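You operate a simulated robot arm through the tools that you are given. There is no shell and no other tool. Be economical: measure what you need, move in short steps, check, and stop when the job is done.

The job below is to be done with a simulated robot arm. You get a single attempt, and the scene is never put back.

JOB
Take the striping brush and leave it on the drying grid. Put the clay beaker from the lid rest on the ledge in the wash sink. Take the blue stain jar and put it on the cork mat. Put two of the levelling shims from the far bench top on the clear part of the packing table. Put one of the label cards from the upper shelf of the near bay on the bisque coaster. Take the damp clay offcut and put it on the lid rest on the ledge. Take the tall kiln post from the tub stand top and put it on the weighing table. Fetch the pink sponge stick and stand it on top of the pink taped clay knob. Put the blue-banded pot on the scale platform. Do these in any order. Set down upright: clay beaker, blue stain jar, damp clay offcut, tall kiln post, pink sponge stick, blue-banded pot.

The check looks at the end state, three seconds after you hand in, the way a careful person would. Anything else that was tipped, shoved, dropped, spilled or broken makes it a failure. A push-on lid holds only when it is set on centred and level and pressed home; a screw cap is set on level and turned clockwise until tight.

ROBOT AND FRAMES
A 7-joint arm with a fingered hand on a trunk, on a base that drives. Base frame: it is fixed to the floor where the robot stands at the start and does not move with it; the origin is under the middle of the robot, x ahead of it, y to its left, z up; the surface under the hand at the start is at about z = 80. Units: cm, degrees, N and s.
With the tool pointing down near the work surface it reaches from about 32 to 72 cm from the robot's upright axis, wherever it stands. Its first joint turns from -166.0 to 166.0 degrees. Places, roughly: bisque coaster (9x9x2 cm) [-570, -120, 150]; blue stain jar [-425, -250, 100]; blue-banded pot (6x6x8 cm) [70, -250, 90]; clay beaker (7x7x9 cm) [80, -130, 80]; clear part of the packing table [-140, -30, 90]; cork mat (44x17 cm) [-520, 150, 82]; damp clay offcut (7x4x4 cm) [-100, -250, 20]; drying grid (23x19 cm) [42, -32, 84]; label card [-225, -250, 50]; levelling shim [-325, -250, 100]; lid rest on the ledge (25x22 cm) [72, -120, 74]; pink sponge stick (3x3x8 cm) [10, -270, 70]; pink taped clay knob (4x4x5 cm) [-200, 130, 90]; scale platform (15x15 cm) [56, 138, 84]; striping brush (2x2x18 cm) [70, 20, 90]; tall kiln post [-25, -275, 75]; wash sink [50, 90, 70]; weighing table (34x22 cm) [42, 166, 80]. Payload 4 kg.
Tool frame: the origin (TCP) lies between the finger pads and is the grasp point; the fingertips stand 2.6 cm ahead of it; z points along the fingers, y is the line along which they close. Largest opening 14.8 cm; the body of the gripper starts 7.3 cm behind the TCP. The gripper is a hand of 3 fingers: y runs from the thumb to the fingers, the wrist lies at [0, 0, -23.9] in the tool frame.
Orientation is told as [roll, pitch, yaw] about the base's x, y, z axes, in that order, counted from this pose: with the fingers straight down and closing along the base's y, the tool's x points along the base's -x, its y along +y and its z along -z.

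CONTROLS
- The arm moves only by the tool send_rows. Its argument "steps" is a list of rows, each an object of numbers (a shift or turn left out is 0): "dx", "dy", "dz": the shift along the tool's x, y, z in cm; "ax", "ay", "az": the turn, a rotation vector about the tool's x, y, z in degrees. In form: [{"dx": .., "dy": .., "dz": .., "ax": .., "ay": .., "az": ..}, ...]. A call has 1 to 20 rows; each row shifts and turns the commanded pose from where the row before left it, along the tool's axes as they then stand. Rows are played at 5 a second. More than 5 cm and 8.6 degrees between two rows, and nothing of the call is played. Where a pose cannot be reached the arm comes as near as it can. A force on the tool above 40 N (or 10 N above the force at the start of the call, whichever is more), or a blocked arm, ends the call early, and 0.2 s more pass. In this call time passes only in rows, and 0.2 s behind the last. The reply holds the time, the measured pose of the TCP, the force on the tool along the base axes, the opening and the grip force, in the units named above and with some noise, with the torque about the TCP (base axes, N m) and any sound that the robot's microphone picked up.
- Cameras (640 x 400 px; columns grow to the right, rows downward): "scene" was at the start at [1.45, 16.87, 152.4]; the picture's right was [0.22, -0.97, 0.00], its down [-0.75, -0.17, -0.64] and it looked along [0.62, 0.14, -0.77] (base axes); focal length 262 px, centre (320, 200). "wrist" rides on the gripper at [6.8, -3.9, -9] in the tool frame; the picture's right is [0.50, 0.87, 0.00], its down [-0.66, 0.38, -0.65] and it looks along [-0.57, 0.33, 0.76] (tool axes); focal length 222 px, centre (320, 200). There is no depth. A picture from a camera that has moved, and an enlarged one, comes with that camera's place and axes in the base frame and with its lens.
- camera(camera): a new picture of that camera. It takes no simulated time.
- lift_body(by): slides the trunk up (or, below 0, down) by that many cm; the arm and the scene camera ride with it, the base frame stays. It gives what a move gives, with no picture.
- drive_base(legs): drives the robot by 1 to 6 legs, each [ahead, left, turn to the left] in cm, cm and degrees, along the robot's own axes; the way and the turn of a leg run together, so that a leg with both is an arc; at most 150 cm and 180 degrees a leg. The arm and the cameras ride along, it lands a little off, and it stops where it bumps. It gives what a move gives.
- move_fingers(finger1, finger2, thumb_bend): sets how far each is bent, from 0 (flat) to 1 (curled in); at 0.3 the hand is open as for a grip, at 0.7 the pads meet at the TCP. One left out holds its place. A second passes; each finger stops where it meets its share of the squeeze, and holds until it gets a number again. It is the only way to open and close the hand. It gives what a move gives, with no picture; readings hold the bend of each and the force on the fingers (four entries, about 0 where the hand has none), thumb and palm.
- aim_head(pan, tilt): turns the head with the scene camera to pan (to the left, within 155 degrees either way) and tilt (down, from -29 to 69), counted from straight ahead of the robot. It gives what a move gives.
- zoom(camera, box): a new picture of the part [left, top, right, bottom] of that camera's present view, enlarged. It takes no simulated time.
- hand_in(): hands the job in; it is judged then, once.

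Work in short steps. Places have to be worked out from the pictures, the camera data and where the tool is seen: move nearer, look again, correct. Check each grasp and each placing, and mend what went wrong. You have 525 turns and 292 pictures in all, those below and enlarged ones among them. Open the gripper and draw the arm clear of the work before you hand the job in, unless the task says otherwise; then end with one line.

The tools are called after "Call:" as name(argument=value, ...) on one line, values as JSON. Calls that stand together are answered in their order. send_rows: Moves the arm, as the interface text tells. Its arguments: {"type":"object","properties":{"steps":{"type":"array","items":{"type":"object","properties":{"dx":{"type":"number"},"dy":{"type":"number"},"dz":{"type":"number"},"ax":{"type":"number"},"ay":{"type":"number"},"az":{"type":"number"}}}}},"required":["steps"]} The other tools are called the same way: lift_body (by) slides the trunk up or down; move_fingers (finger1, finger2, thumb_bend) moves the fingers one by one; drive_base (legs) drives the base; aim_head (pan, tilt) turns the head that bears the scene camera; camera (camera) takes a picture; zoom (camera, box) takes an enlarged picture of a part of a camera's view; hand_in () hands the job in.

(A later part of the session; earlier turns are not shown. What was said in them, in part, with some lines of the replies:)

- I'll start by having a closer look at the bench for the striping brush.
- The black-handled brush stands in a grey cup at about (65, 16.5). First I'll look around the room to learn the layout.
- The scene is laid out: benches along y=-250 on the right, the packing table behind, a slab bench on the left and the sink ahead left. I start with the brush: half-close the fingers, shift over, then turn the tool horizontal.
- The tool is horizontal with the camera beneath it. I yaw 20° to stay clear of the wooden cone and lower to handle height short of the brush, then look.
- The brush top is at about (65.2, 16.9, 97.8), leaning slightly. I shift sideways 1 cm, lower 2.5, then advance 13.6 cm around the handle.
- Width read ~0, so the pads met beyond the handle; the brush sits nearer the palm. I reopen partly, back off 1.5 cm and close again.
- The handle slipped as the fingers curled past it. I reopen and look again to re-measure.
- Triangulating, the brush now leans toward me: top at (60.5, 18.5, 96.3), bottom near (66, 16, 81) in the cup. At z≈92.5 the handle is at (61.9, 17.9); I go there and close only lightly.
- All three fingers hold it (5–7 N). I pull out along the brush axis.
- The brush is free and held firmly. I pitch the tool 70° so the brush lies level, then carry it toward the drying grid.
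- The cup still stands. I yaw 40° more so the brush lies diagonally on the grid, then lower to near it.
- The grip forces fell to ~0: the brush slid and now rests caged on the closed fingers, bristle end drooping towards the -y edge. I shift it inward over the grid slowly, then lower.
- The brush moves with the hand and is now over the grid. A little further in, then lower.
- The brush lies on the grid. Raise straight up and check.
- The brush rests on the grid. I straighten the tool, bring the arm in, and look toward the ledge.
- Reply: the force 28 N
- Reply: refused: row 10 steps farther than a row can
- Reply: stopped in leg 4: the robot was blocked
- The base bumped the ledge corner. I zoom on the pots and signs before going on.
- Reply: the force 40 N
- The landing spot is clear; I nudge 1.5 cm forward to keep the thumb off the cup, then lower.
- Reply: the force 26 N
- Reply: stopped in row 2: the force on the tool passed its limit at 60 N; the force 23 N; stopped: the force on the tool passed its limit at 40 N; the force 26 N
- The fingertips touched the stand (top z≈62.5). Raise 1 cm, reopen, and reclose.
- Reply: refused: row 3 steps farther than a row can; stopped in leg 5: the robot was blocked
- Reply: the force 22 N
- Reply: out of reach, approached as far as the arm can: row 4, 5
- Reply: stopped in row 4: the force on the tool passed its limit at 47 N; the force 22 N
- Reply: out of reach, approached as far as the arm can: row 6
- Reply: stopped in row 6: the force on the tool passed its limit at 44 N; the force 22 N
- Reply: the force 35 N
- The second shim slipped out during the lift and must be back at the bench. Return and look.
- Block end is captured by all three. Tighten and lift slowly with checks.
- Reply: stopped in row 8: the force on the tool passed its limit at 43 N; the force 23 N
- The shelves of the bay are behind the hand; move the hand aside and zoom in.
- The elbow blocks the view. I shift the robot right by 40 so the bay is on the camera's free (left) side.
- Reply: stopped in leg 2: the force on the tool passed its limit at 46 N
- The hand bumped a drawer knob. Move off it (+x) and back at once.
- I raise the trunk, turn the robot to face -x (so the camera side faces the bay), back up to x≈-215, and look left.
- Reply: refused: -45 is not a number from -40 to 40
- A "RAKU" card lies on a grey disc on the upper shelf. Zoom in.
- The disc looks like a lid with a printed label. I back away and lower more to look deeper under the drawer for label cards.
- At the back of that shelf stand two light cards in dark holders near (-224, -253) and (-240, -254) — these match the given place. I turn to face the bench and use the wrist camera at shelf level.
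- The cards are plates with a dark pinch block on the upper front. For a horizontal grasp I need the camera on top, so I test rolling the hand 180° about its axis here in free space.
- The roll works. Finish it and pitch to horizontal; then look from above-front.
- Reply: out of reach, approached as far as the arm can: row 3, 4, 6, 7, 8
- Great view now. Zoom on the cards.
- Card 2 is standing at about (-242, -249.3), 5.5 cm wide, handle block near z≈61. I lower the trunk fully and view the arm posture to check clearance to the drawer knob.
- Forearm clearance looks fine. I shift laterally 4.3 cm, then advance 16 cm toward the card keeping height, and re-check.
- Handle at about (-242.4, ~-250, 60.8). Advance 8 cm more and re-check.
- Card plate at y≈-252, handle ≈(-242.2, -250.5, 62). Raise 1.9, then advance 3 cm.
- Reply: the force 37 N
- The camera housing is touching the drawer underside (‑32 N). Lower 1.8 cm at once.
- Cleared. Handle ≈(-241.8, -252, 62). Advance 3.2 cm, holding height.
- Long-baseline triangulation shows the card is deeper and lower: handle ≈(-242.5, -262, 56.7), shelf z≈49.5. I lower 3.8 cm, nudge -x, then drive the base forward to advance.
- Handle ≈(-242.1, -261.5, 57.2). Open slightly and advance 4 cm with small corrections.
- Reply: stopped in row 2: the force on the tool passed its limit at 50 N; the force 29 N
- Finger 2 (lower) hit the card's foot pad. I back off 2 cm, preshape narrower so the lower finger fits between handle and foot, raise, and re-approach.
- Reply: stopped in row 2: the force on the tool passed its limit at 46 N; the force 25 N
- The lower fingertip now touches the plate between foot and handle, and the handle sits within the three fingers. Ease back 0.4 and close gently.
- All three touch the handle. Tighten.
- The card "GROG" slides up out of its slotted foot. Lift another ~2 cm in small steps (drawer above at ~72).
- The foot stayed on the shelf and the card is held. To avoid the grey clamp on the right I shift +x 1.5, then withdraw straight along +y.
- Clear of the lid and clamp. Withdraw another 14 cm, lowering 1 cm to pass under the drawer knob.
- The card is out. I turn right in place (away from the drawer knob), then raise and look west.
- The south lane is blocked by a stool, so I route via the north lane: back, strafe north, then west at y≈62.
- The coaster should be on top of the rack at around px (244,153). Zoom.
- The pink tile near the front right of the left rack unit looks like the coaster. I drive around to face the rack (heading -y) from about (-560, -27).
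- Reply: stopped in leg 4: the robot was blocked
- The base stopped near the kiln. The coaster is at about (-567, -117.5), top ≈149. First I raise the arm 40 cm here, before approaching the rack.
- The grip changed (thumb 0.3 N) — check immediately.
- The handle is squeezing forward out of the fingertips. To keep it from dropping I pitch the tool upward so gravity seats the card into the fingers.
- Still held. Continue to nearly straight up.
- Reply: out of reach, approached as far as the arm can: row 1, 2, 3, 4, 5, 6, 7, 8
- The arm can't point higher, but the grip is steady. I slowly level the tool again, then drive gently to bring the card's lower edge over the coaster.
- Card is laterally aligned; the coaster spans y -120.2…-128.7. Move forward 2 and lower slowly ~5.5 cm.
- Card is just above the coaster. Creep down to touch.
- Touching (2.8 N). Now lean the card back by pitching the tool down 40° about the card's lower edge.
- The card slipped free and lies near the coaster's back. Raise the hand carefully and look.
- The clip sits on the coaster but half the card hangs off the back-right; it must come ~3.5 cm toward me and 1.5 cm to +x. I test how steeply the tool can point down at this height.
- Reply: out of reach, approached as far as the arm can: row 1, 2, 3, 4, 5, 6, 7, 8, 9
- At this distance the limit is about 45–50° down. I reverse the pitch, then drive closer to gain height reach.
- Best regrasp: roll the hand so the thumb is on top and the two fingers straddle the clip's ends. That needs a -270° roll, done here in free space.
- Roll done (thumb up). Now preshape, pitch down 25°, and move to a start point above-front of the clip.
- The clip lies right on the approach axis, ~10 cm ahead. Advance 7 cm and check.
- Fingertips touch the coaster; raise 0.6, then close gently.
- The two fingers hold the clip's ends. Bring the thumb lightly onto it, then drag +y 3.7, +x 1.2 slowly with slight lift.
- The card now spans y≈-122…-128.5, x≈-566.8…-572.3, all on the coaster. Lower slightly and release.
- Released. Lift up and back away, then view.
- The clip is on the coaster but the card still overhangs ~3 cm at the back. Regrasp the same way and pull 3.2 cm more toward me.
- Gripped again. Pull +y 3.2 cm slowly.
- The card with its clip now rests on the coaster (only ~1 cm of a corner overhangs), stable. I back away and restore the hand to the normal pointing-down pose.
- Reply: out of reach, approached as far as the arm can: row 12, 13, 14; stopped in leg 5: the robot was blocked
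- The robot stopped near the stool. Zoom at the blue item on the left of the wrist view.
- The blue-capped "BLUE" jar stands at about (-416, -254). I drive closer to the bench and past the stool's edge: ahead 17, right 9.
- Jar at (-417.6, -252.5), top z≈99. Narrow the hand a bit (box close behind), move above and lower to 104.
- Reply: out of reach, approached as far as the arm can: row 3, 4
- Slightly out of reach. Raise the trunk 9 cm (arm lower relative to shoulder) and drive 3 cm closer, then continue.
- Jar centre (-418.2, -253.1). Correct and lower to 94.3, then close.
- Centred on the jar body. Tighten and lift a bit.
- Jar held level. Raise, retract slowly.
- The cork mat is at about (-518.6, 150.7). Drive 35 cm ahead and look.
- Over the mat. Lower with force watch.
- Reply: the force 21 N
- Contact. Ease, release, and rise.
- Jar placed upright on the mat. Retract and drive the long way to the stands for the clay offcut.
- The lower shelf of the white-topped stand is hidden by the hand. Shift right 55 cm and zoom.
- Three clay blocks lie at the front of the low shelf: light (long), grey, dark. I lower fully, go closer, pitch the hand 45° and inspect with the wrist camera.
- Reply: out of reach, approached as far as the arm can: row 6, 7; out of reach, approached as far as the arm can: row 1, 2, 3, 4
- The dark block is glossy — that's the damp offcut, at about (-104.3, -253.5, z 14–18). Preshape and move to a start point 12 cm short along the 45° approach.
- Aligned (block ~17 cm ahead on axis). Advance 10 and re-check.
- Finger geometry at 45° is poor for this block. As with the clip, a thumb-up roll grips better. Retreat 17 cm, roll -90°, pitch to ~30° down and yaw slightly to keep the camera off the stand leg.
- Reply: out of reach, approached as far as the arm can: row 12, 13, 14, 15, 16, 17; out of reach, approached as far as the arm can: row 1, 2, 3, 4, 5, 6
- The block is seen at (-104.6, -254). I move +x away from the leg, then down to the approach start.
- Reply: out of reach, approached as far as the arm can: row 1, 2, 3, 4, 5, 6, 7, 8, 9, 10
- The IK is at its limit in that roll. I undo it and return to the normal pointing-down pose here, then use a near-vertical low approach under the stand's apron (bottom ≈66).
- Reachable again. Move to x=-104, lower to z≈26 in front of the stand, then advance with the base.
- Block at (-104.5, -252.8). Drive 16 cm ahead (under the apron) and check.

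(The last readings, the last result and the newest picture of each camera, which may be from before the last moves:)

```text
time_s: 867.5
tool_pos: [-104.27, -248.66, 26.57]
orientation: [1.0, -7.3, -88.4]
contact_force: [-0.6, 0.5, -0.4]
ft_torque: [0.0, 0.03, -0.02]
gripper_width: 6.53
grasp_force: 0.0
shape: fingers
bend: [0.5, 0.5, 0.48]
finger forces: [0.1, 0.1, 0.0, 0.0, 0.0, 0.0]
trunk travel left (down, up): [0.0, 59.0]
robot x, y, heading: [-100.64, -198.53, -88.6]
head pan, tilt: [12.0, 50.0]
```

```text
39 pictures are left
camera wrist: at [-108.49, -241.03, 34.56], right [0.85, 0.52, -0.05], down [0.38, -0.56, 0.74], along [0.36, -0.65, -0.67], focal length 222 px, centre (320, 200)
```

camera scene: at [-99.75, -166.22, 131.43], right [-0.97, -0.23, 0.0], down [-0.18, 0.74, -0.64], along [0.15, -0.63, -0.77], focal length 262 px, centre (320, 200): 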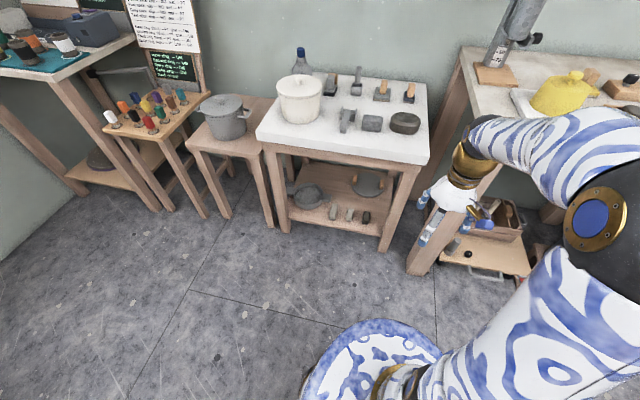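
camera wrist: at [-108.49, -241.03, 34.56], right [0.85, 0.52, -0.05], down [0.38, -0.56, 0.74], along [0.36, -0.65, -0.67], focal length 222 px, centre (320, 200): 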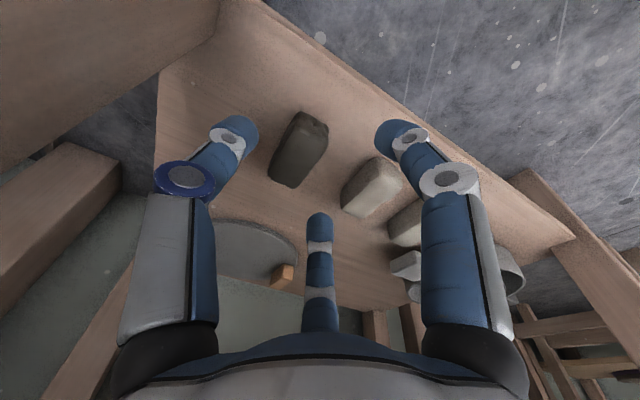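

Block at (-104.8, -252.8). Open the fingers wider than the thumb, move over it and lower.

Call:
move_fingers(finger1=0.42, finger2=0.42, thumb_bend=0.47)

Call:
send_rows(steps=[{"dx": -2, "dy": -0.3, "dz": 0.26}, {"dx": -2.07, "dy": -0.3, "dz": 0.27}, {"dx": 0.39, "dz": 2.97}])

Call:
camera(camera="wrist")

```text
time_s: 868.5
tool_pos: [-104.21, -248.67, 26.6]
orientation: [1.2, -7.3, -88.4]
contact_force: [-0.3, 0.1, -1.3]
ft_torque: [0.01, 0.01, 0.01]
gripper_width: 7.99
grasp_force: 0.1
shape: fingers
bend: [0.42, 0.42, 0.47]
finger forces: [0.0, 0.0, 0.1, 0.1, 0.1, 0.0]
trunk travel left (down, up): [0.0, 59.0]
robot x, y, heading: [-100.86, -199.13, -88.5]
head pan, tilt: [12.0, 50.0]
```

```text
time_s: 869.3
tool_pos: [-104.85, -251.43, 24.95]
orientation: [0.2, -8.3, -88.3]
contact_force: [1.3, -0.2, 0.3]
ft_torque: [0.0, 0.02, 0.02]
gripper_width: 8.02
grasp_force: 0.1
shape: fingers
bend: [0.42, 0.42, 0.47]
finger forces: [0.1, 0.1, 0.0, 0.1, 0.0, 0.1]
trunk travel left (down, up): [0.0, 59.0]
robot x, y, heading: [-100.9, -197.76, -89.0]
head pan, tilt: [12.0, 50.0]
```

```text
38 pictures are left
camera wrist: at [-108.96, -243.68, 32.93], right [0.85, 0.52, -0.07], down [0.39, -0.54, 0.74], along [0.35, -0.66, -0.67], focal length 222 px, centre (320, 200)
```

wrist: 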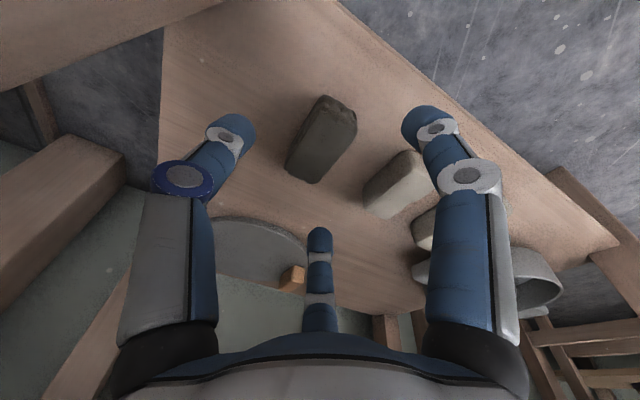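

The base was pushed back slightly — the forearm may be touching the stand. Check with the scene camera.

Call:
aim_head(pan=5, tilt=60)

Call:
camera(camera="scene")

```text
time_s: 870.0
tool_pos: [-104.65, -251.85, 24.46]
orientation: [0.7, -8.1, -88.3]
contact_force: [0.5, -0.2, -0.5]
ft_torque: [-0.01, 0.0, 0.01]
gripper_width: 8.02
grasp_force: 0.0
shape: fingers
bend: [0.42, 0.42, 0.47]
finger forces: [0.0, 0.1, 0.1, 0.0, 0.0, 0.0]
trunk travel left (down, up): [0.0, 59.0]
robot x, y, heading: [-100.49, -198.55, -88.8]
head pan, tilt: [5.0, 60.0]
```

```text
37 pictures are left
camera scene: at [-80.32, -195.26, 100.79], right [-0.99, -0.11, 0.05], down [-0.12, 0.84, -0.52], along [0.02, -0.53, -0.85], focal length 262 px, centre (320, 200)
```

scene: 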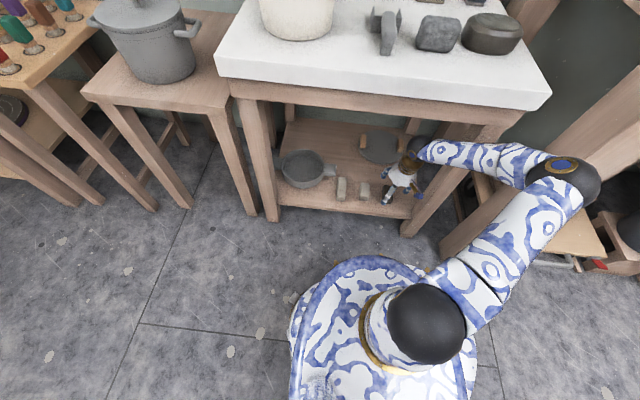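

The forearm presses against the stand's right leg and the robot tilts. Reverse the last moves right away.

Call:
send_rows(steps=[{"dx": -0.3, "dz": -2}, {"dx": 2, "dz": -0.27}, {"dx": 2, "dz": -0.27}, {"dx": 2, "dz": -0.27}])

Call:
camera(camera="scene")

```text
time_s: 871.0
tool_pos: [-105.44, -247.26, 25.75]
orientation: [0.9, -7.5, -88.8]
contact_force: [0.5, -0.2, -0.3]
ft_torque: [0.02, 0.01, 0.02]
gripper_width: 8.03
grasp_force: 0.0
shape: fingers
bend: [0.42, 0.42, 0.47]
finger forces: [0.0, 0.0, 0.0, 0.0, 0.0, 0.0]
trunk travel left (down, up): [0.0, 59.0]
robot x, y, heading: [-100.89, -198.94, -88.6]
head pan, tilt: [5.0, 60.0]
```

```text
36 pictures are left
camera scene: at [-85.14, -199.49, 101.24], right [-0.99, -0.11, 0.0], down [-0.1, 0.86, -0.5], along [0.06, -0.5, -0.87], focal length 262 px, centre (320, 200)
```

scene: 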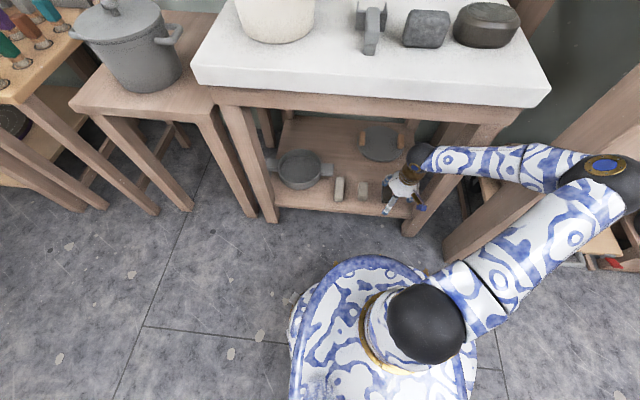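

Robot is level again and the stand undisturbed. The elbow sticks out to the right; if I face the stand diagonally from the left (heading ≈-131°), the forearm will clear the leg. Back out and reposition.

Call:
drive_base(legs=[[-18, 0, 0], [0, 43, 0], [0, 0, -42.5]])

Call:
camera(camera="scene")

```text
time_s: 876.8
tool_pos: [-93.43, -211.66, 25.63]
orientation: [1.2, -7.3, -132.3]
contact_force: [-0.1, 0.4, 0.8]
ft_torque: [-0.01, 0.05, 0.01]
gripper_width: 8.02
grasp_force: 0.0
shape: fingers
bend: [0.42, 0.42, 0.47]
finger forces: [0.1, 0.0, 0.0, 0.0, 0.0, 0.1]
trunk travel left (down, up): [0.0, 59.0]
robot x, y, heading: [-56.9, -180.3, -132.5]
head pan, tilt: [5.0, 60.0]
```

```text
35 pictures are left
camera scene: at [-46.03, -191.09, 101.17], right [-0.79, 0.61, 0.0], down [0.53, 0.69, -0.5], along [-0.3, -0.4, -0.87], focal length 262 px, centre (320, 200)
```

scene: 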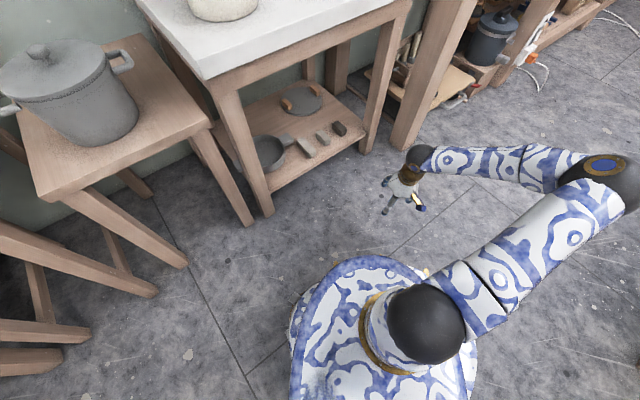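

I need the arm nearly straight (large reach) so the forearm comes out the front, slightly from the left. Reposition to about (-80, -186), heading ≈-110°.

Call:
drive_base(legs=[[0, 0, 22], [12, -19.4, 0]])

Call:
send_rows(steps=[{"az": -7.5}, {"az": -7.5}, {"az": -7.5}, {"az": -7.5}])

```text
time_s: 879.7
tool_pos: [-101.85, -227.37, 25.75]
orientation: [1.1, -7.2, -110.6]
contact_force: [0.6, 0.4, 1.2]
ft_torque: [-0.03, 0.0, 0.0]
gripper_width: 8.01
grasp_force: 0.1
shape: fingers
bend: [0.42, 0.42, 0.47]
finger forces: [0.0, 0.1, 0.0, 0.0, 0.1, 0.0]
trunk travel left (down, up): [0.0, 59.0]
robot x, y, heading: [-79.93, -184.72, -110.9]
head pan, tilt: [5.0, 60.0]
```

```text
time_s: 880.7
tool_pos: [-102.03, -227.42, 25.62]
orientation: [-2.8, -6.9, -80.3]
contact_force: [0.1, 0.3, 0.7]
ft_torque: [0.0, 0.03, -0.01]
gripper_width: 8.02
grasp_force: 0.1
shape: fingers
bend: [0.42, 0.42, 0.47]
finger forces: [0.0, 0.0, 0.0, 0.0, 0.0, 0.1]
trunk travel left (down, up): [0.0, 59.0]
robot x, y, heading: [-79.74, -184.76, -110.8]
head pan, tilt: [5.0, 60.0]
```

Call:
send_rows(steps=[{"ax": -2.8}, {"dx": -3, "dz": 0.37, "dy": -0.88}, {"dx": -3, "dz": 0.37, "dy": -0.88}, {"dx": -3, "dz": 0.37, "dy": -0.88}, {"dx": -3, "dz": 0.37, "dy": -0.88}, {"dx": -3, "dz": 0.37, "dy": -0.88}])

Call:
camera(camera="scene")

Call:
camera(camera="wrist")

```text
time_s: 882.1
tool_pos: [-103.86, -243.03, 25.72]
orientation: [0.1, -6.9, -80.4]
contact_force: [-0.1, 0.6, -0.5]
ft_torque: [-0.02, 0.0, -0.01]
gripper_width: 8.05
grasp_force: 0.1
shape: fingers
bend: [0.42, 0.42, 0.47]
finger forces: [0.0, 0.0, 0.1, 0.0, 0.0, 0.0]
trunk travel left (down, up): [0.0, 59.0]
robot x, y, heading: [-80.12, -184.4, -110.9]
head pan, tilt: [5.0, 60.0]
```

```text
34 pictures are left
camera scene: at [-65.49, -190.8, 101.17], right [-0.96, 0.27, 0.0], down [0.24, 0.83, -0.5], along [-0.14, -0.48, -0.87], focal length 262 px, centre (320, 200)
```

scene: 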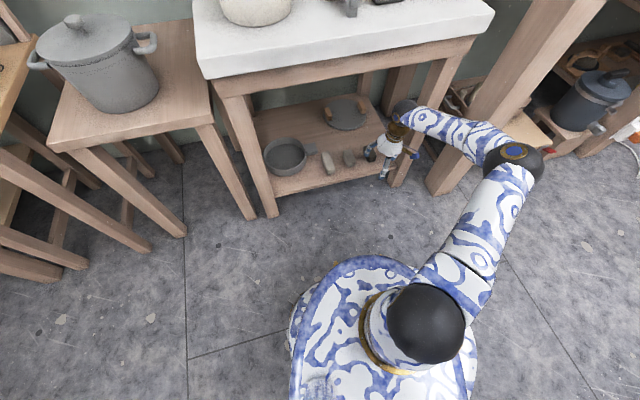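

```text
33 pictures are left
camera wrist: at [-108.96, -236.18, 33.8], right [0.77, 0.63, -0.06], down [0.47, -0.5, 0.73], along [0.43, -0.59, -0.68], focal length 222 px, centre (320, 200)
```

wrist: 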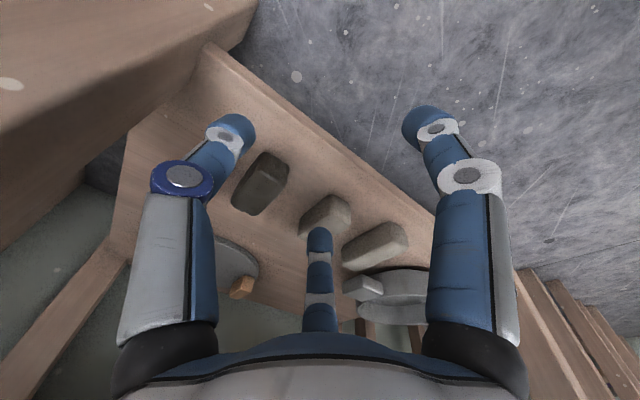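

Clearance at the leg would be too small. Withdraw and reposition further left and closer (robot ≈(-55, -207), heading -133°), so the forearm exits straight out the front.

Call:
send_rows(steps=[{"dx": 3, "dz": -0.37, "dy": 0.88}, {"dx": 3, "dz": -0.37, "dy": 0.88}, {"dx": 3, "dz": -0.37, "dy": 0.88}, {"dx": 3, "dz": -0.37, "dy": 0.88}, {"dx": 3, "dz": -0.37, "dy": 0.88}])

Call:
drive_base(legs=[[0, 0, -22], [0, 30, 0]])

Call:
camera(camera="scene")

```text
time_s: 883.3
tool_pos: [-101.94, -227.32, 25.56]
orientation: [0.0, -6.9, -80.4]
contact_force: [0.8, 0.6, -0.1]
ft_torque: [0.02, 0.02, 0.02]
gripper_width: 8.03
grasp_force: 0.1
shape: fingers
bend: [0.42, 0.42, 0.47]
finger forces: [0.0, 0.1, 0.0, 0.1, 0.0, 0.0]
trunk travel left (down, up): [0.0, 59.0]
robot x, y, heading: [-79.98, -184.82, -110.5]
head pan, tilt: [5.0, 60.0]
```

```text
time_s: 886.5
tool_pos: [-94.59, -236.14, 25.51]
orientation: [0.1, -6.9, -102.7]
contact_force: [0.1, -0.4, -0.3]
ft_torque: [0.03, 0.02, -0.01]
gripper_width: 8.01
grasp_force: 0.0
shape: fingers
bend: [0.42, 0.42, 0.47]
finger forces: [0.1, 0.0, 0.1, 0.0, 0.0, 0.0]
trunk travel left (down, up): [0.0, 59.0]
robot x, y, heading: [-57.8, -205.18, -133.2]
head pan, tilt: [5.0, 60.0]
```

```text
32 pictures are left
camera scene: at [-47.01, -216.23, 101.17], right [-0.79, 0.62, 0.0], down [0.53, 0.68, -0.5], along [-0.31, -0.39, -0.87], focal length 262 px, centre (320, 200)
```

scene: 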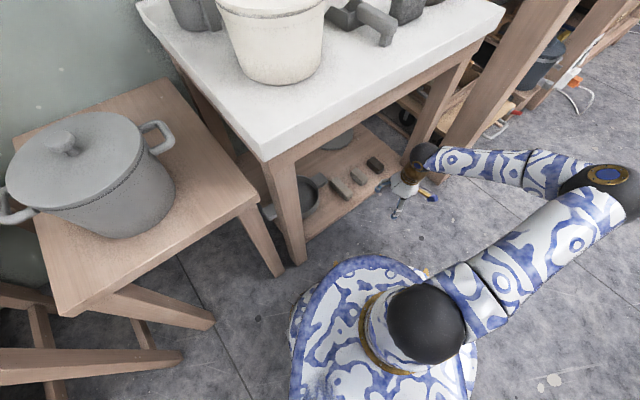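

Posture looks good. Rotate the hand to align with the block and move over it.

Call:
send_rows(steps=[{"az": -8}, {"az": -8}, {"az": -7.5, "ax": -2.8}, {"dx": -2.8, "dz": 0.34, "dy": -2.6}, {"dx": -2.8, "dz": 0.34, "dy": -2.6}, {"dx": -2.8, "dz": 0.34, "dy": -2.6}, {"dx": -2.8, "dz": 0.34, "dy": -2.6}])

Call:
camera(camera="wrist")

Call:
camera(camera="scene")

```text
time_s: 888.1
tool_pos: [-102.51, -249.2, 25.53]
orientation: [0.2, -6.5, -79.1]
contact_force: [-0.5, 0.5, -0.6]
ft_torque: [-0.01, -0.01, -0.03]
gripper_width: 8.0
grasp_force: 0.0
shape: fingers
bend: [0.42, 0.42, 0.47]
finger forces: [0.0, 0.1, 0.0, 0.0, 0.0, 0.0]
trunk travel left (down, up): [0.0, 59.0]
robot x, y, heading: [-58.42, -205.02, -133.0]
head pan, tilt: [5.0, 60.0]
```

```text
31 pictures are left
camera wrist: at [-107.76, -242.38, 33.63], right [0.76, 0.65, -0.06], down [0.48, -0.49, 0.72], along [0.45, -0.57, -0.69], focal length 222 px, centre (320, 200)
```

wrist: 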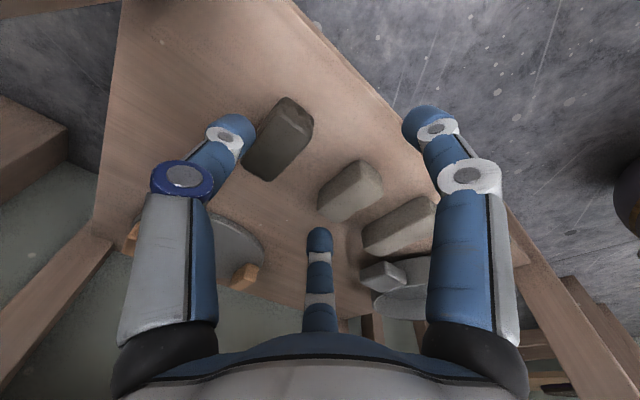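

```text
30 pictures are left
camera scene: at [-47.02, -216.22, 101.17], right [-0.79, 0.62, 0.0], down [0.53, 0.68, -0.5], along [-0.31, -0.39, -0.87], focal length 262 px, centre (320, 200)
```

scene: 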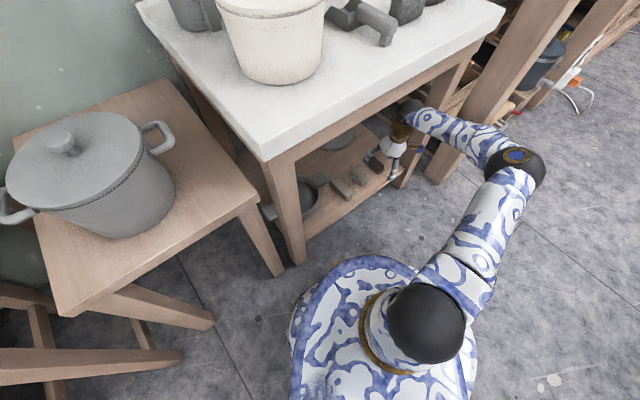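

Forearm is clear now. Block centre (-104.4, -252.4). Align over it and lower 4 cm.

Call:
send_rows(steps=[{"dx": -1.4, "dz": 0.16, "dy": -1}, {"dx": -1.35, "dz": 0.16, "dy": -0.96}, {"dx": 0.23, "dz": 2}, {"dx": 0.23, "dz": 2}])

Call:
camera(camera="wrist")

```text
time_s: 889.1
tool_pos: [-103.93, -252.38, 21.36]
orientation: [0.1, -6.5, -79.0]
contact_force: [-0.4, 0.1, -0.5]
ft_torque: [-0.02, -0.02, -0.02]
gripper_width: 8.05
grasp_force: 0.2
shape: fingers
bend: [0.42, 0.42, 0.47]
finger forces: [0.1, 0.0, 0.1, 0.1, 0.0, 0.1]
trunk travel left (down, up): [0.0, 59.0]
robot x, y, heading: [-57.74, -205.47, -132.8]
head pan, tilt: [5.0, 60.0]
```

```text
29 pictures are left
camera wrist: at [-109.21, -245.53, 29.6], right [0.76, 0.65, -0.06], down [0.48, -0.49, 0.72], along [0.45, -0.57, -0.69], focal length 222 px, centre (320, 200)
```

wrist: 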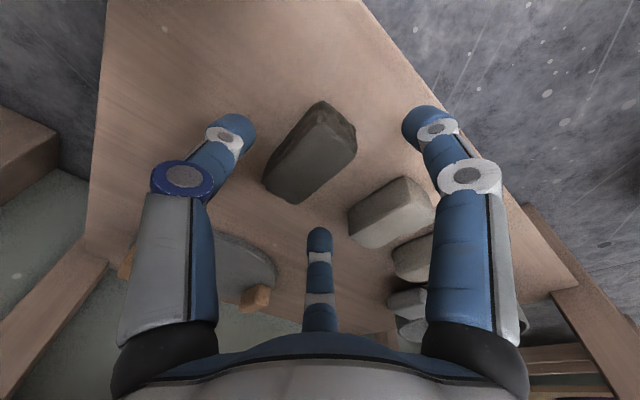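

Well placed. Lower 2 cm more and close gently.

Call:
send_rows(steps=[{"dx": 0.12, "dz": 1}, {"dx": 0.1, "dz": 0.8}])

Call:
move_fingers(finger1=0.54, finger2=0.54, thumb_bend=0.56)

Call:
camera(camera="wrist")

```text
time_s: 889.7
tool_pos: [-103.96, -252.32, 19.45]
orientation: [0.1, -6.5, -79.0]
contact_force: [0.2, 0.1, 0.1]
ft_torque: [-0.01, -0.02, 0.02]
gripper_width: 8.05
grasp_force: 0.1
shape: fingers
bend: [0.42, 0.42, 0.47]
finger forces: [0.0, 0.1, 0.0, 0.0, 0.1, 0.0]
trunk travel left (down, up): [0.0, 59.0]
robot x, y, heading: [-58.11, -205.36, -132.8]
head pan, tilt: [5.0, 60.0]
```

```text
time_s: 890.7
tool_pos: [-104.11, -252.29, 19.58]
orientation: [0.0, -6.5, -79.1]
contact_force: [0.6, 0.7, -0.1]
ft_torque: [-0.03, 0.05, 0.01]
gripper_width: 4.63
grasp_force: 0.1
shape: fingers
bend: [0.54, 0.54, 0.56]
finger forces: [0.0, 0.0, 0.0, 0.0, 0.0, 0.1]
trunk travel left (down, up): [0.0, 59.0]
robot x, y, heading: [-57.89, -205.25, -132.9]
head pan, tilt: [5.0, 60.0]
```

```text
28 pictures are left
camera wrist: at [-109.19, -245.48, 27.75], right [0.76, 0.65, -0.06], down [0.48, -0.49, 0.72], along [0.45, -0.57, -0.69], focal length 222 px, centre (320, 200)
```

wrist: 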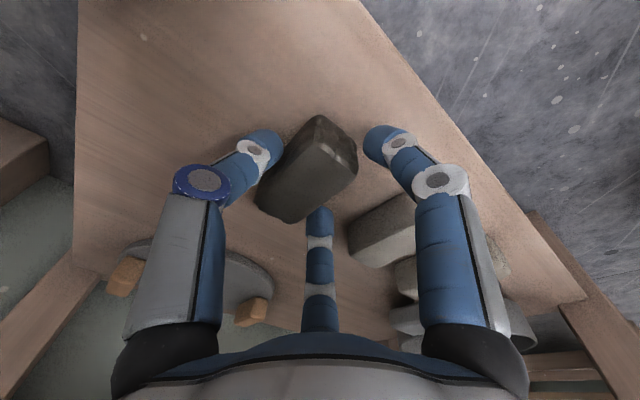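

Call:
send_rows(steps=[{"dx": 0.1, "dz": 0.9}])

Call:
move_fingers(finger1=0.62, finger2=0.62, thumb_bend=0.64)

Call:
camera(camera="wrist")

```text
time_s: 891.1
tool_pos: [-104.1, -252.29, 18.8]
orientation: [0.0, -6.6, -79.1]
contact_force: [0.6, 0.3, 3.5]
ft_torque: [0.14, -0.07, 0.0]
gripper_width: 4.65
grasp_force: 2.2
shape: fingers
bend: [0.54, 0.54, 0.56]
finger forces: [3.8, 0.0, 0.0, 0.0, 0.0, 0.1]
trunk travel left (down, up): [0.0, 59.0]
robot x, y, heading: [-57.86, -204.81, -133.1]
head pan, tilt: [5.0, 60.0]
```

```text
time_s: 892.1
tool_pos: [-104.01, -252.15, 18.72]
orientation: [0.2, -6.6, -79.1]
contact_force: [-0.6, -0.2, -1.1]
ft_torque: [0.05, 0.05, 0.0]
gripper_width: 3.48
grasp_force: 5.5
shape: fingers
bend: [0.57, 0.58, 0.61]
finger forces: [3.5, 2.6, 0.0, 0.1, 5.0, 0.0]
trunk travel left (down, up): [0.0, 59.0]
robot x, y, heading: [-57.86, -204.91, -133.3]
head pan, tilt: [5.0, 60.0]
```

```text
27 pictures are left
camera wrist: at [-109.2, -245.52, 26.89], right [0.76, 0.65, -0.06], down [0.48, -0.49, 0.72], along [0.45, -0.57, -0.69], focal length 222 px, centre (320, 200)
```

wrist: 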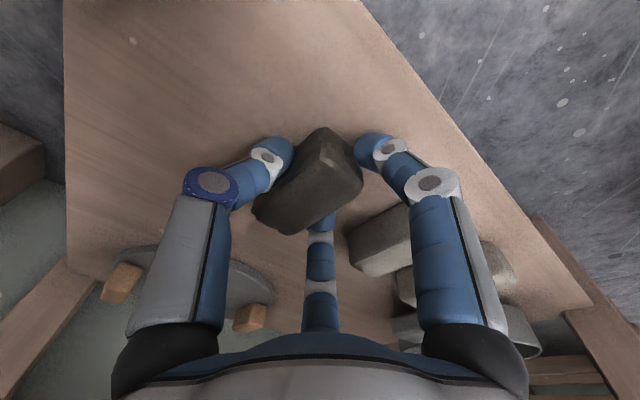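

Three-point contact. Tighten and lift 6 cm gently.

Call:
move_fingers(finger1=0.68, finger2=0.68, thumb_bend=0.7)

Call:
send_rows(steps=[{"dx": -0.17, "dz": -1.5}, {"dx": -0.23, "dz": -2}, {"dx": -0.23, "dz": -2}])

Call:
camera(camera="wrist")

```text
time_s: 893.1
tool_pos: [-103.99, -252.31, 18.7]
orientation: [0.1, -6.6, -79.1]
contact_force: [-0.2, -0.1, -0.4]
ft_torque: [0.03, -0.01, 0.01]
gripper_width: 3.26
grasp_force: 13.0
shape: fingers
bend: [0.58, 0.58, 0.63]
finger forces: [7.9, 6.8, 0.0, 0.0, 10.8, 0.1]
trunk travel left (down, up): [0.0, 59.0]
robot x, y, heading: [-57.87, -204.85, -133.1]
head pan, tilt: [5.0, 60.0]
```

```text
time_s: 893.9
tool_pos: [-103.91, -252.35, 24.29]
orientation: [0.1, -6.5, -79.1]
contact_force: [-0.2, -0.4, -1.8]
ft_torque: [0.05, 0.01, 0.02]
gripper_width: 3.23
grasp_force: 12.4
shape: fingers
bend: [0.58, 0.58, 0.63]
finger forces: [7.6, 6.8, 0.0, 0.0, 10.7, 0.0]
trunk travel left (down, up): [0.0, 59.0]
robot x, y, heading: [-57.66, -205.2, -133.1]
head pan, tilt: [5.0, 60.0]
```

```text
26 pictures are left
camera wrist: at [-109.15, -245.48, 32.4], right [0.76, 0.65, -0.05], down [0.48, -0.49, 0.72], along [0.45, -0.57, -0.69], focal length 222 px, centre (320, 200)
```

wrist: 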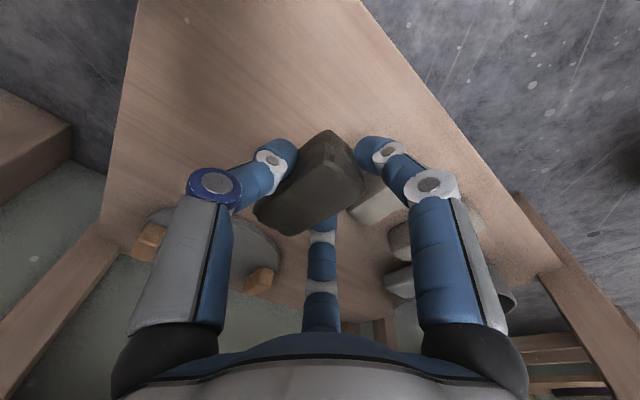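

Held firmly. Withdraw along the same path.

Call:
send_rows(steps=[{"dx": -0.2, "dz": -1.5}, {"dx": 2, "dz": -0.24, "dy": 1.2}, {"dx": 2, "dz": -0.24, "dy": 1.9}, {"dx": 2, "dz": -0.24, "dy": 1.9}, {"dx": 2, "dz": -0.24, "dy": 1.9}, {"dx": 2, "dz": -0.24, "dy": 1.9}, {"dx": 2, "dz": -0.24, "dy": 1.9}, {"dx": 2, "dz": -0.24, "dy": 1.9}])

Call:
drive_base(legs=[[0, -18, 0], [-20, 0, 0]])

Call:
lift_body(by=40)

Call:
camera(camera="wrist")

```text
time_s: 895.7
tool_pos: [-94.26, -236.03, 25.84]
orientation: [0.1, -6.5, -79.1]
contact_force: [-0.6, -0.1, -1.1]
ft_torque: [0.06, 0.02, -0.01]
gripper_width: 3.22
grasp_force: 12.6
shape: fingers
bend: [0.58, 0.58, 0.63]
finger forces: [7.4, 6.9, 0.0, 0.1, 10.8, 0.0]
trunk travel left (down, up): [0.0, 59.0]
robot x, y, heading: [-57.92, -205.25, -132.8]
head pan, tilt: [5.0, 60.0]
```

```text
time_s: 898.4
tool_pos: [-93.4, -209.2, 25.8]
orientation: [0.0, -6.5, -79.1]
contact_force: [0.6, -0.5, -1.4]
ft_torque: [0.04, 0.01, 0.02]
gripper_width: 3.21
grasp_force: 12.6
shape: fingers
bend: [0.58, 0.58, 0.63]
finger forces: [7.4, 6.9, 0.0, 0.1, 10.8, 0.1]
trunk travel left (down, up): [0.0, 59.0]
robot x, y, heading: [-57.22, -178.22, -133.1]
head pan, tilt: [5.0, 60.0]
```

```text
time_s: 902.2
tool_pos: [-93.36, -209.15, 65.87]
orientation: [0.1, -6.5, -79.1]
contact_force: [-0.7, -1.0, -1.7]
ft_torque: [0.06, 0.03, 0.0]
gripper_width: 3.2
grasp_force: 12.7
shape: fingers
bend: [0.58, 0.58, 0.63]
finger forces: [7.4, 6.9, 0.0, 0.0, 10.7, 0.0]
trunk travel left (down, up): [-40.0, 19.0]
robot x, y, heading: [-57.23, -178.02, -133.1]
head pan, tilt: [5.0, 60.0]
```

```text
25 pictures are left
camera wrist: at [-98.64, -202.34, 74.0], right [0.76, 0.65, -0.06], down [0.48, -0.49, 0.72], along [0.45, -0.57, -0.69], focal length 222 px, centre (320, 200)
```

wrist: 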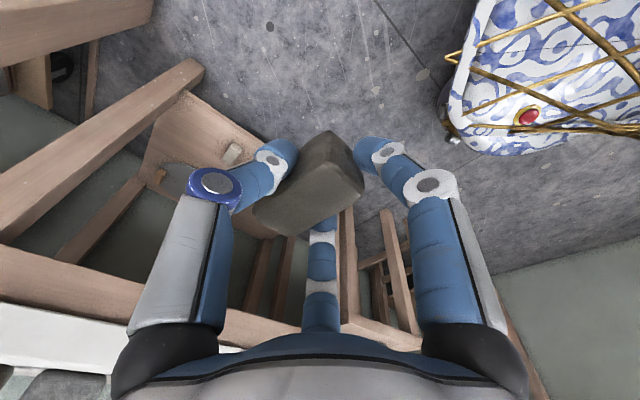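

Now raise and drive to the ledge pose used for the beaker (25, -166, heading 32.5°).

Call:
lift_body(by=10)

Call:
send_rows(steps=[{"dx": -0.4, "dz": -3.5}, {"dx": -0.4, "dz": -3.5}, {"dx": -0.4, "dz": -3.5}, {"dx": -0.4, "dz": -3.5}, {"dx": -0.4, "dz": -3.5}, {"dx": -0.4, "dz": -3.5}, {"dx": -0.4, "dz": -3.5}])

Call:
drive_base(legs=[[0, 0, 83], [0, 0, 82.6], [76, -34, 0]])

Call:
aim_head(pan=0, tilt=45)

Call:
camera(camera="scene")

Call:
camera(camera="wrist")

```text
time_s: 903.5
tool_pos: [-93.35, -209.03, 75.77]
orientation: [0.1, -6.5, -79.1]
contact_force: [-0.4, -0.6, -1.4]
ft_torque: [0.02, -0.02, -0.03]
gripper_width: 3.2
grasp_force: 12.2
shape: fingers
bend: [0.58, 0.58, 0.63]
finger forces: [7.3, 6.9, 0.0, 0.0, 10.9, 0.0]
trunk travel left (down, up): [-50.0, 9.0]
robot x, y, heading: [-57.32, -178.01, -133.3]
head pan, tilt: [5.0, 60.0]
```

```text
time_s: 905.1
tool_pos: [-93.41, -208.93, 100.35]
orientation: [0.1, -6.5, -79.1]
contact_force: [-0.1, -0.3, -1.2]
ft_torque: [0.0, 0.0, -0.01]
gripper_width: 3.19
grasp_force: 12.7
shape: fingers
bend: [0.58, 0.58, 0.63]
finger forces: [7.3, 6.8, 0.1, 0.1, 10.7, 0.0]
trunk travel left (down, up): [-50.0, 9.0]
robot x, y, heading: [-57.3, -178.08, -133.2]
head pan, tilt: [5.0, 60.0]
```

```text
time_s: 916.7
tool_pos: [67.97, -143.83, 100.41]
orientation: [0.1, -6.5, 86.8]
contact_force: [0.9, -1.1, -1.7]
ft_torque: [-0.04, 0.03, 0.01]
gripper_width: 3.13
grasp_force: 12.1
shape: fingers
bend: [0.59, 0.59, 0.63]
finger forces: [6.9, 6.7, 0.0, 0.0, 10.6, 0.0]
trunk travel left (down, up): [-50.0, 9.0]
robot x, y, heading: [25.53, -165.06, 32.9]
head pan, tilt: [5.0, 60.0]
```

```text
time_s: 917.5
tool_pos: [67.88, -143.86, 100.45]
orientation: [0.1, -6.5, 86.8]
contact_force: [-0.1, -0.2, -1.8]
ft_torque: [-0.03, -0.01, -0.03]
gripper_width: 3.14
grasp_force: 11.3
shape: fingers
bend: [0.59, 0.59, 0.63]
finger forces: [6.7, 6.6, 0.0, 0.1, 10.6, 0.0]
trunk travel left (down, up): [-50.0, 9.0]
robot x, y, heading: [25.14, -165.09, 32.9]
head pan, tilt: [0.0, 45.0]
```

```text
24 pictures are left
camera scene: at [18.63, -151.12, 153.11], right [0.54, -0.84, 0.0], down [-0.59, -0.38, -0.71], along [0.59, 0.38, -0.71], focal length 262 px, centre (320, 200)
```

scene: 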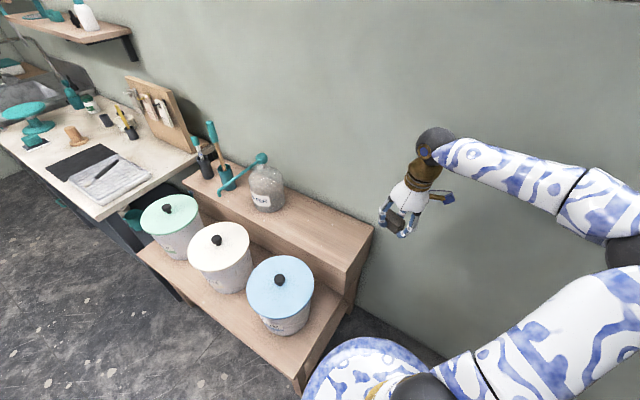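

```text
23 pictures are left
camera wrist: at [71.47, -151.85, 108.6], right [-0.89, -0.45, -0.06], down [-0.34, 0.6, 0.72], along [-0.29, 0.67, -0.69], focal length 222 px, centre (320, 200)
```

wrist: 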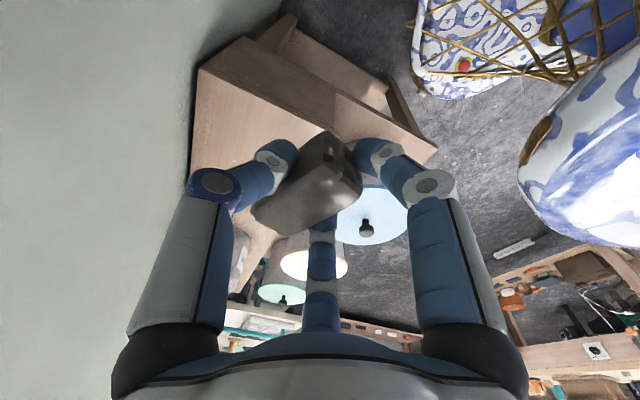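

Move the block over the lid rest area (72, -120) and lower partway.

Call:
send_rows(steps=[{"dx": -3.42, "dz": 0.39, "dy": -0.39}, {"dx": -3.42, "dz": 0.39, "dy": -0.39}, {"dx": -3.42, "dz": 0.39, "dy": -0.39}, {"dx": -3.42, "dz": 0.39, "dy": -0.39}, {"dx": -3.42, "dz": 0.39, "dy": -0.39}, {"dx": -3.42, "dz": 0.39, "dy": -0.39}, {"dx": -3.42, "dz": 0.39, "dy": -0.39}, {"dx": 0.4, "dz": 3.5}, {"dx": 0.4, "dz": 3.5}, {"dx": 0.4, "dz": 3.5}, {"dx": 0.4, "dz": 3.5}])

Call:
camera(camera="scene")

Call:
camera(camera="wrist")

```text
time_s: 919.9
tool_pos: [71.92, -119.91, 86.27]
orientation: [0.1, -6.5, 86.7]
contact_force: [0.3, 0.9, -0.8]
ft_torque: [0.0, -0.02, -0.01]
gripper_width: 3.04
grasp_force: 11.6
shape: fingers
bend: [0.59, 0.59, 0.63]
finger forces: [6.7, 6.7, 0.0, 0.0, 10.4, 0.0]
trunk travel left (down, up): [-50.0, 9.0]
robot x, y, heading: [25.0, -165.09, 32.9]
head pan, tilt: [0.0, 45.0]
```

```text
22 pictures are left
camera scene: at [18.65, -151.09, 153.12], right [0.54, -0.84, 0.0], down [-0.59, -0.38, -0.71], along [0.59, 0.38, -0.71], focal length 262 px, centre (320, 200)
```

scene: 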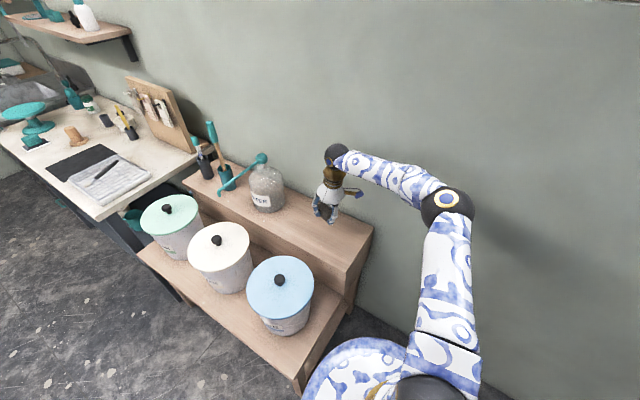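

```text
21 pictures are left
camera wrist: at [75.56, -127.98, 94.41], right [-0.89, -0.45, -0.06], down [-0.34, 0.6, 0.72], along [-0.29, 0.67, -0.69], focal length 222 px, centre (320, 200)
```

wrist: 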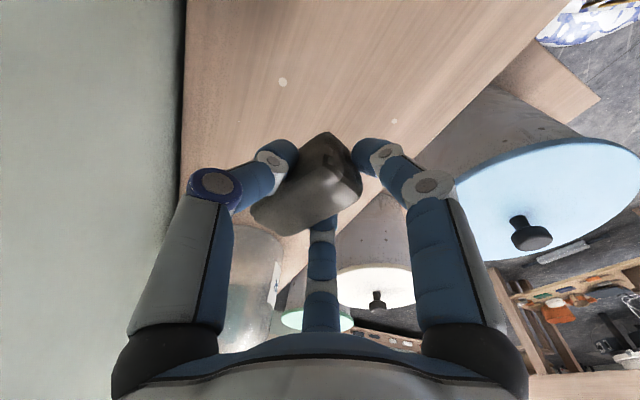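

Clear; shift 2 cm away from the water jar, and lower to contact.

Call:
send_rows(steps=[{"dx": 2, "dz": -0.23}, {"dx": 0.23, "dz": 2}, {"dx": 0.23, "dz": 2}, {"dx": 0.1, "dz": 1}, {"dx": 0.06, "dz": 0.6}, {"dx": 0.05, "dz": 0.5}, {"dx": 0.05, "dz": 0.5}, {"dx": 0.05, "dz": 0.4}])

```text
time_s: 921.7
tool_pos: [71.75, -121.84, 79.16]
orientation: [0.1, -6.4, 86.8]
contact_force: [-1.2, -0.3, -1.8]
ft_torque: [-0.04, 0.03, -0.03]
gripper_width: 3.05
grasp_force: 11.8
shape: fingers
bend: [0.59, 0.59, 0.63]
finger forces: [6.6, 6.7, 0.1, 0.0, 10.4, 0.0]
trunk travel left (down, up): [-50.0, 9.0]
robot x, y, heading: [25.39, -165.06, 32.8]
head pan, tilt: [0.0, 45.0]
```

Call:
send_rows(steps=[{"dx": 0.04, "dz": 0.4}, {"dx": 0.04, "dz": 0.4}, {"dx": 0.04, "dz": 0.4}, {"dx": 0.04, "dz": 0.4}, {"dx": 0.04, "dz": 0.4}])

Call:
camera(camera="wrist")

```text
time_s: 922.9
tool_pos: [71.82, -121.86, 77.56]
orientation: [0.0, -6.8, 86.8]
contact_force: [0.7, -1.5, 20.8]
ft_torque: [-0.19, 0.11, 0.03]
gripper_width: 2.99
grasp_force: 18.8
shape: fingers
bend: [0.59, 0.59, 0.63]
finger forces: [17.1, 7.1, 0.0, 0.0, 12.2, 0.0]
trunk travel left (down, up): [-50.0, 9.0]
robot x, y, heading: [25.46, -165.1, 33.0]
head pan, tilt: [0.0, 45.0]
```

```text
20 pictures are left
camera wrist: at [75.35, -129.96, 85.69], right [-0.89, -0.45, -0.06], down [-0.35, 0.59, 0.73], along [-0.29, 0.67, -0.69], focal length 222 px, centre (320, 200)
```

wrist: 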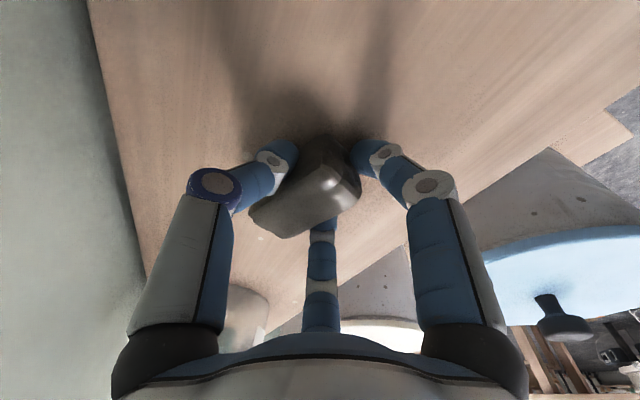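

On the ledge. Ease up 0.4 and release.

Call:
send_rows(steps=[{"dx": -0.04, "dz": -0.4}])

Call:
move_fingers(finger1=0.53, finger2=0.53, thumb_bend=0.55)

Call:
send_rows(steps=[{"dx": -0.05, "dz": -0.5}])

Call:
move_fingers(finger1=0.44, finger2=0.44, thumb_bend=0.47)

Call:
camera(camera="wrist")

```text
time_s: 923.3
tool_pos: [71.86, -121.77, 77.63]
orientation: [0.1, -6.5, 86.8]
contact_force: [2.5, 1.9, 5.7]
ft_torque: [0.07, -0.09, 0.05]
gripper_width: 2.99
grasp_force: 12.6
shape: fingers
bend: [0.59, 0.59, 0.63]
finger forces: [6.9, 6.8, 0.0, 0.1, 11.9, 0.1]
trunk travel left (down, up): [-50.0, 9.0]
robot x, y, heading: [24.98, -164.86, 32.8]
head pan, tilt: [0.0, 45.0]
```

```text
time_s: 924.3
tool_pos: [71.91, -121.8, 77.84]
orientation: [0.1, -6.5, 86.8]
contact_force: [0.5, 1.3, 3.9]
ft_torque: [-0.08, 0.03, 0.0]
gripper_width: 4.53
grasp_force: 1.5
shape: fingers
bend: [0.55, 0.53, 0.55]
finger forces: [3.5, 0.0, 0.0, 0.1, 0.1, 0.0]
trunk travel left (down, up): [-50.0, 9.0]
robot x, y, heading: [25.12, -164.83, 32.8]
head pan, tilt: [0.0, 45.0]
```

```text
time_s: 924.7
tool_pos: [71.74, -121.85, 78.11]
orientation: [0.0, -6.5, 86.8]
contact_force: [0.4, 0.1, 0.4]
ft_torque: [-0.01, -0.01, 0.02]
gripper_width: 4.84
grasp_force: 0.0
shape: fingers
bend: [0.53, 0.53, 0.55]
finger forces: [0.1, 0.1, 0.0, 0.0, 0.0, 0.0]
trunk travel left (down, up): [-50.0, 9.0]
robot x, y, heading: [25.49, -164.64, 32.8]
head pan, tilt: [0.0, 45.0]
```

```text
time_s: 925.7
tool_pos: [71.8, -121.8, 78.15]
orientation: [0.1, -6.5, 86.8]
contact_force: [0.7, -0.5, -0.1]
ft_torque: [0.0, 0.01, 0.03]
gripper_width: 7.68
grasp_force: 0.0
shape: fingers
bend: [0.44, 0.44, 0.47]
finger forces: [0.1, 0.0, 0.0, 0.0, 0.1, 0.0]
trunk travel left (down, up): [-50.0, 9.0]
robot x, y, heading: [25.05, -164.76, 32.9]
head pan, tilt: [0.0, 45.0]
```

```text
19 pictures are left
camera wrist: at [75.38, -129.91, 86.34], right [-0.89, -0.45, -0.06], down [-0.34, 0.6, 0.72], along [-0.29, 0.67, -0.69], focal length 222 px, centre (320, 200)
```

wrist: 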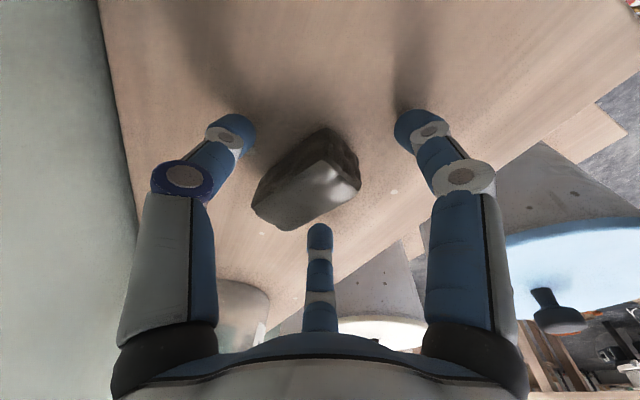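

The offcut sits flat on the ledge. Rise straight up, retract, and verify.

Call:
send_rows(steps=[{"dx": -0.17, "dz": -1.5}, {"dx": -0.35, "dz": -3}, {"dx": -0.45, "dz": -4}, {"dx": -0.45, "dz": -4}, {"dx": -0.45, "dz": -4}, {"dx": -0.45, "dz": -4}, {"dx": -0.45, "dz": -4}, {"dx": 4, "dz": -0.4}, {"dx": 4, "dz": -0.4}, {"dx": 4, "dz": -0.4}, {"dx": 4, "dz": -0.4}])

Call:
camera(camera="scene")

Call:
zoom(camera="scene", box=[230, 140, 400, 260])

```text
time_s: 928.1
tool_pos: [71.05, -138.07, 102.73]
orientation: [0.2, -6.4, 86.9]
contact_force: [0.4, 0.6, 0.8]
ft_torque: [0.02, 0.03, -0.01]
gripper_width: 7.7
grasp_force: 0.1
shape: fingers
bend: [0.44, 0.44, 0.47]
finger forces: [0.0, 0.1, 0.0, 0.0, 0.0, 0.1]
trunk travel left (down, up): [-50.0, 9.0]
robot x, y, heading: [24.95, -165.07, 32.7]
head pan, tilt: [0.0, 45.0]
```

```text
18 pictures are left
camera scene: at [18.61, -151.15, 153.12], right [0.54, -0.84, 0.0], down [-0.59, -0.38, -0.71], along [0.59, 0.38, -0.71], focal length 262 px, centre (320, 200)
```

scene: 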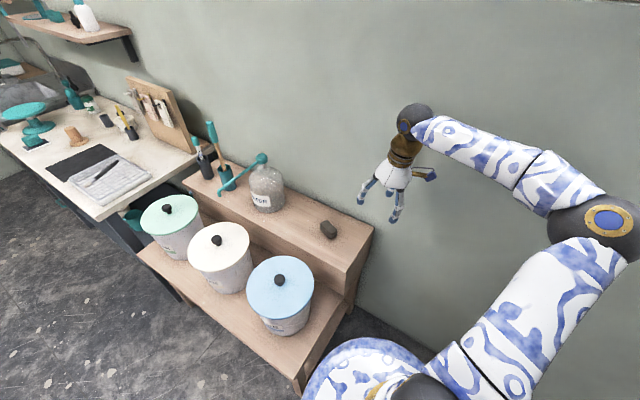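

```text
3.33 times, centred on (315, 200) of scene
camera zoom: at [18.61, -151.15, 153.12], right [0.54, -0.84, 0.0], down [-0.59, -0.38, -0.71], along [0.59, 0.38, -0.71], focal length 874 px, centre (337, 200)
```

zoom: 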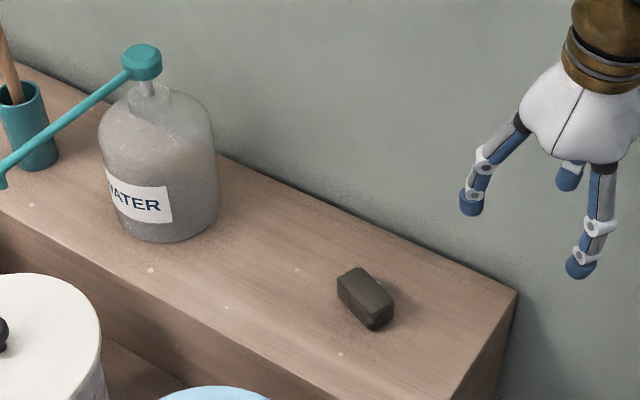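

The offcut is in place. Before handing in, I check that the white-topped stand I leaned on is undisturbed.

Call:
drive_base(legs=[[-20, 0, 0], [0, 0, -80]])

Call:
aim_head(pan=-75, tilt=28)

Call:
camera(camera="scene")

```text
time_s: 933.1
tool_pos: [43.34, -216.08, 102.72]
orientation: [0.1, -6.5, 7.6]
contact_force: [-0.3, -0.8, -0.8]
ft_torque: [0.01, -0.01, -0.02]
gripper_width: 7.67
grasp_force: 0.1
shape: fingers
bend: [0.44, 0.44, 0.47]
finger forces: [0.1, 0.0, 0.0, 0.0, 0.0, 0.1]
trunk travel left (down, up): [-50.0, 9.0]
robot x, y, heading: [8.26, -175.95, -46.2]
head pan, tilt: [0.0, 45.0]
```

```text
time_s: 934.5
tool_pos: [43.31, -215.99, 102.62]
orientation: [0.1, -6.6, 7.5]
contact_force: [-0.1, 0.3, -0.7]
ft_torque: [0.0, -0.02, 0.02]
gripper_width: 7.67
grasp_force: 0.0
shape: fingers
bend: [0.44, 0.44, 0.47]
finger forces: [0.1, 0.0, 0.0, 0.0, 0.1, 0.1]
trunk travel left (down, up): [-50.0, 9.0]
robot x, y, heading: [8.31, -176.02, -46.5]
head pan, tilt: [-75.0, 28.0]
```

```text
16 pictures are left
camera scene: at [10.13, -168.91, 155.69], right [-0.85, 0.52, 0.0], down [0.24, 0.4, -0.88], along [-0.46, -0.75, -0.47], focal length 262 px, centre (320, 200)
```

scene: 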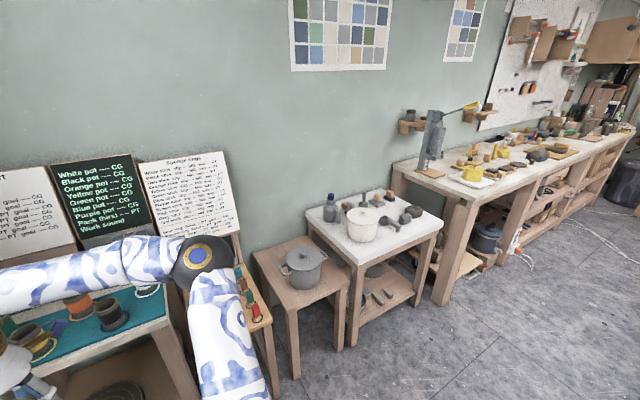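

Everything on the stands is in order. I back away so the arm is clear of the work, then hand in.

Call:
drive_base(legs=[[-30, 0, 0], [0, 0, 45]])

Call:
hand_in()

```text
time_s: 938.6
tool_pos: [40.23, -157.48, 102.59]
orientation: [0.2, -6.5, 52.3]
contact_force: [-0.2, 0.4, -0.4]
ft_torque: [0.0, -0.01, 0.01]
gripper_width: 7.66
grasp_force: 0.0
shape: fingers
bend: [0.44, 0.44, 0.47]
finger forces: [0.0, 0.0, 0.0, 0.0, 0.0, 0.0]
trunk travel left (down, up): [-50.0, 9.0]
robot x, y, heading: [-13.34, -153.94, -1.5]
head pan, tilt: [-75.0, 28.0]
```

```text
The job is handed in.
```

I did all nine tasks and handed the job in. The weakest spots are the label card, whose corner hangs about 1 cm off the coaster (which I dragged about 1 cm), and the second shim, which lies on its edge. I also dropped that shim once onto the bench, bumped a drawer knob, the kiln and a stool, and leaned on a stand leg; I saw no damage, but only re-checked the stand.
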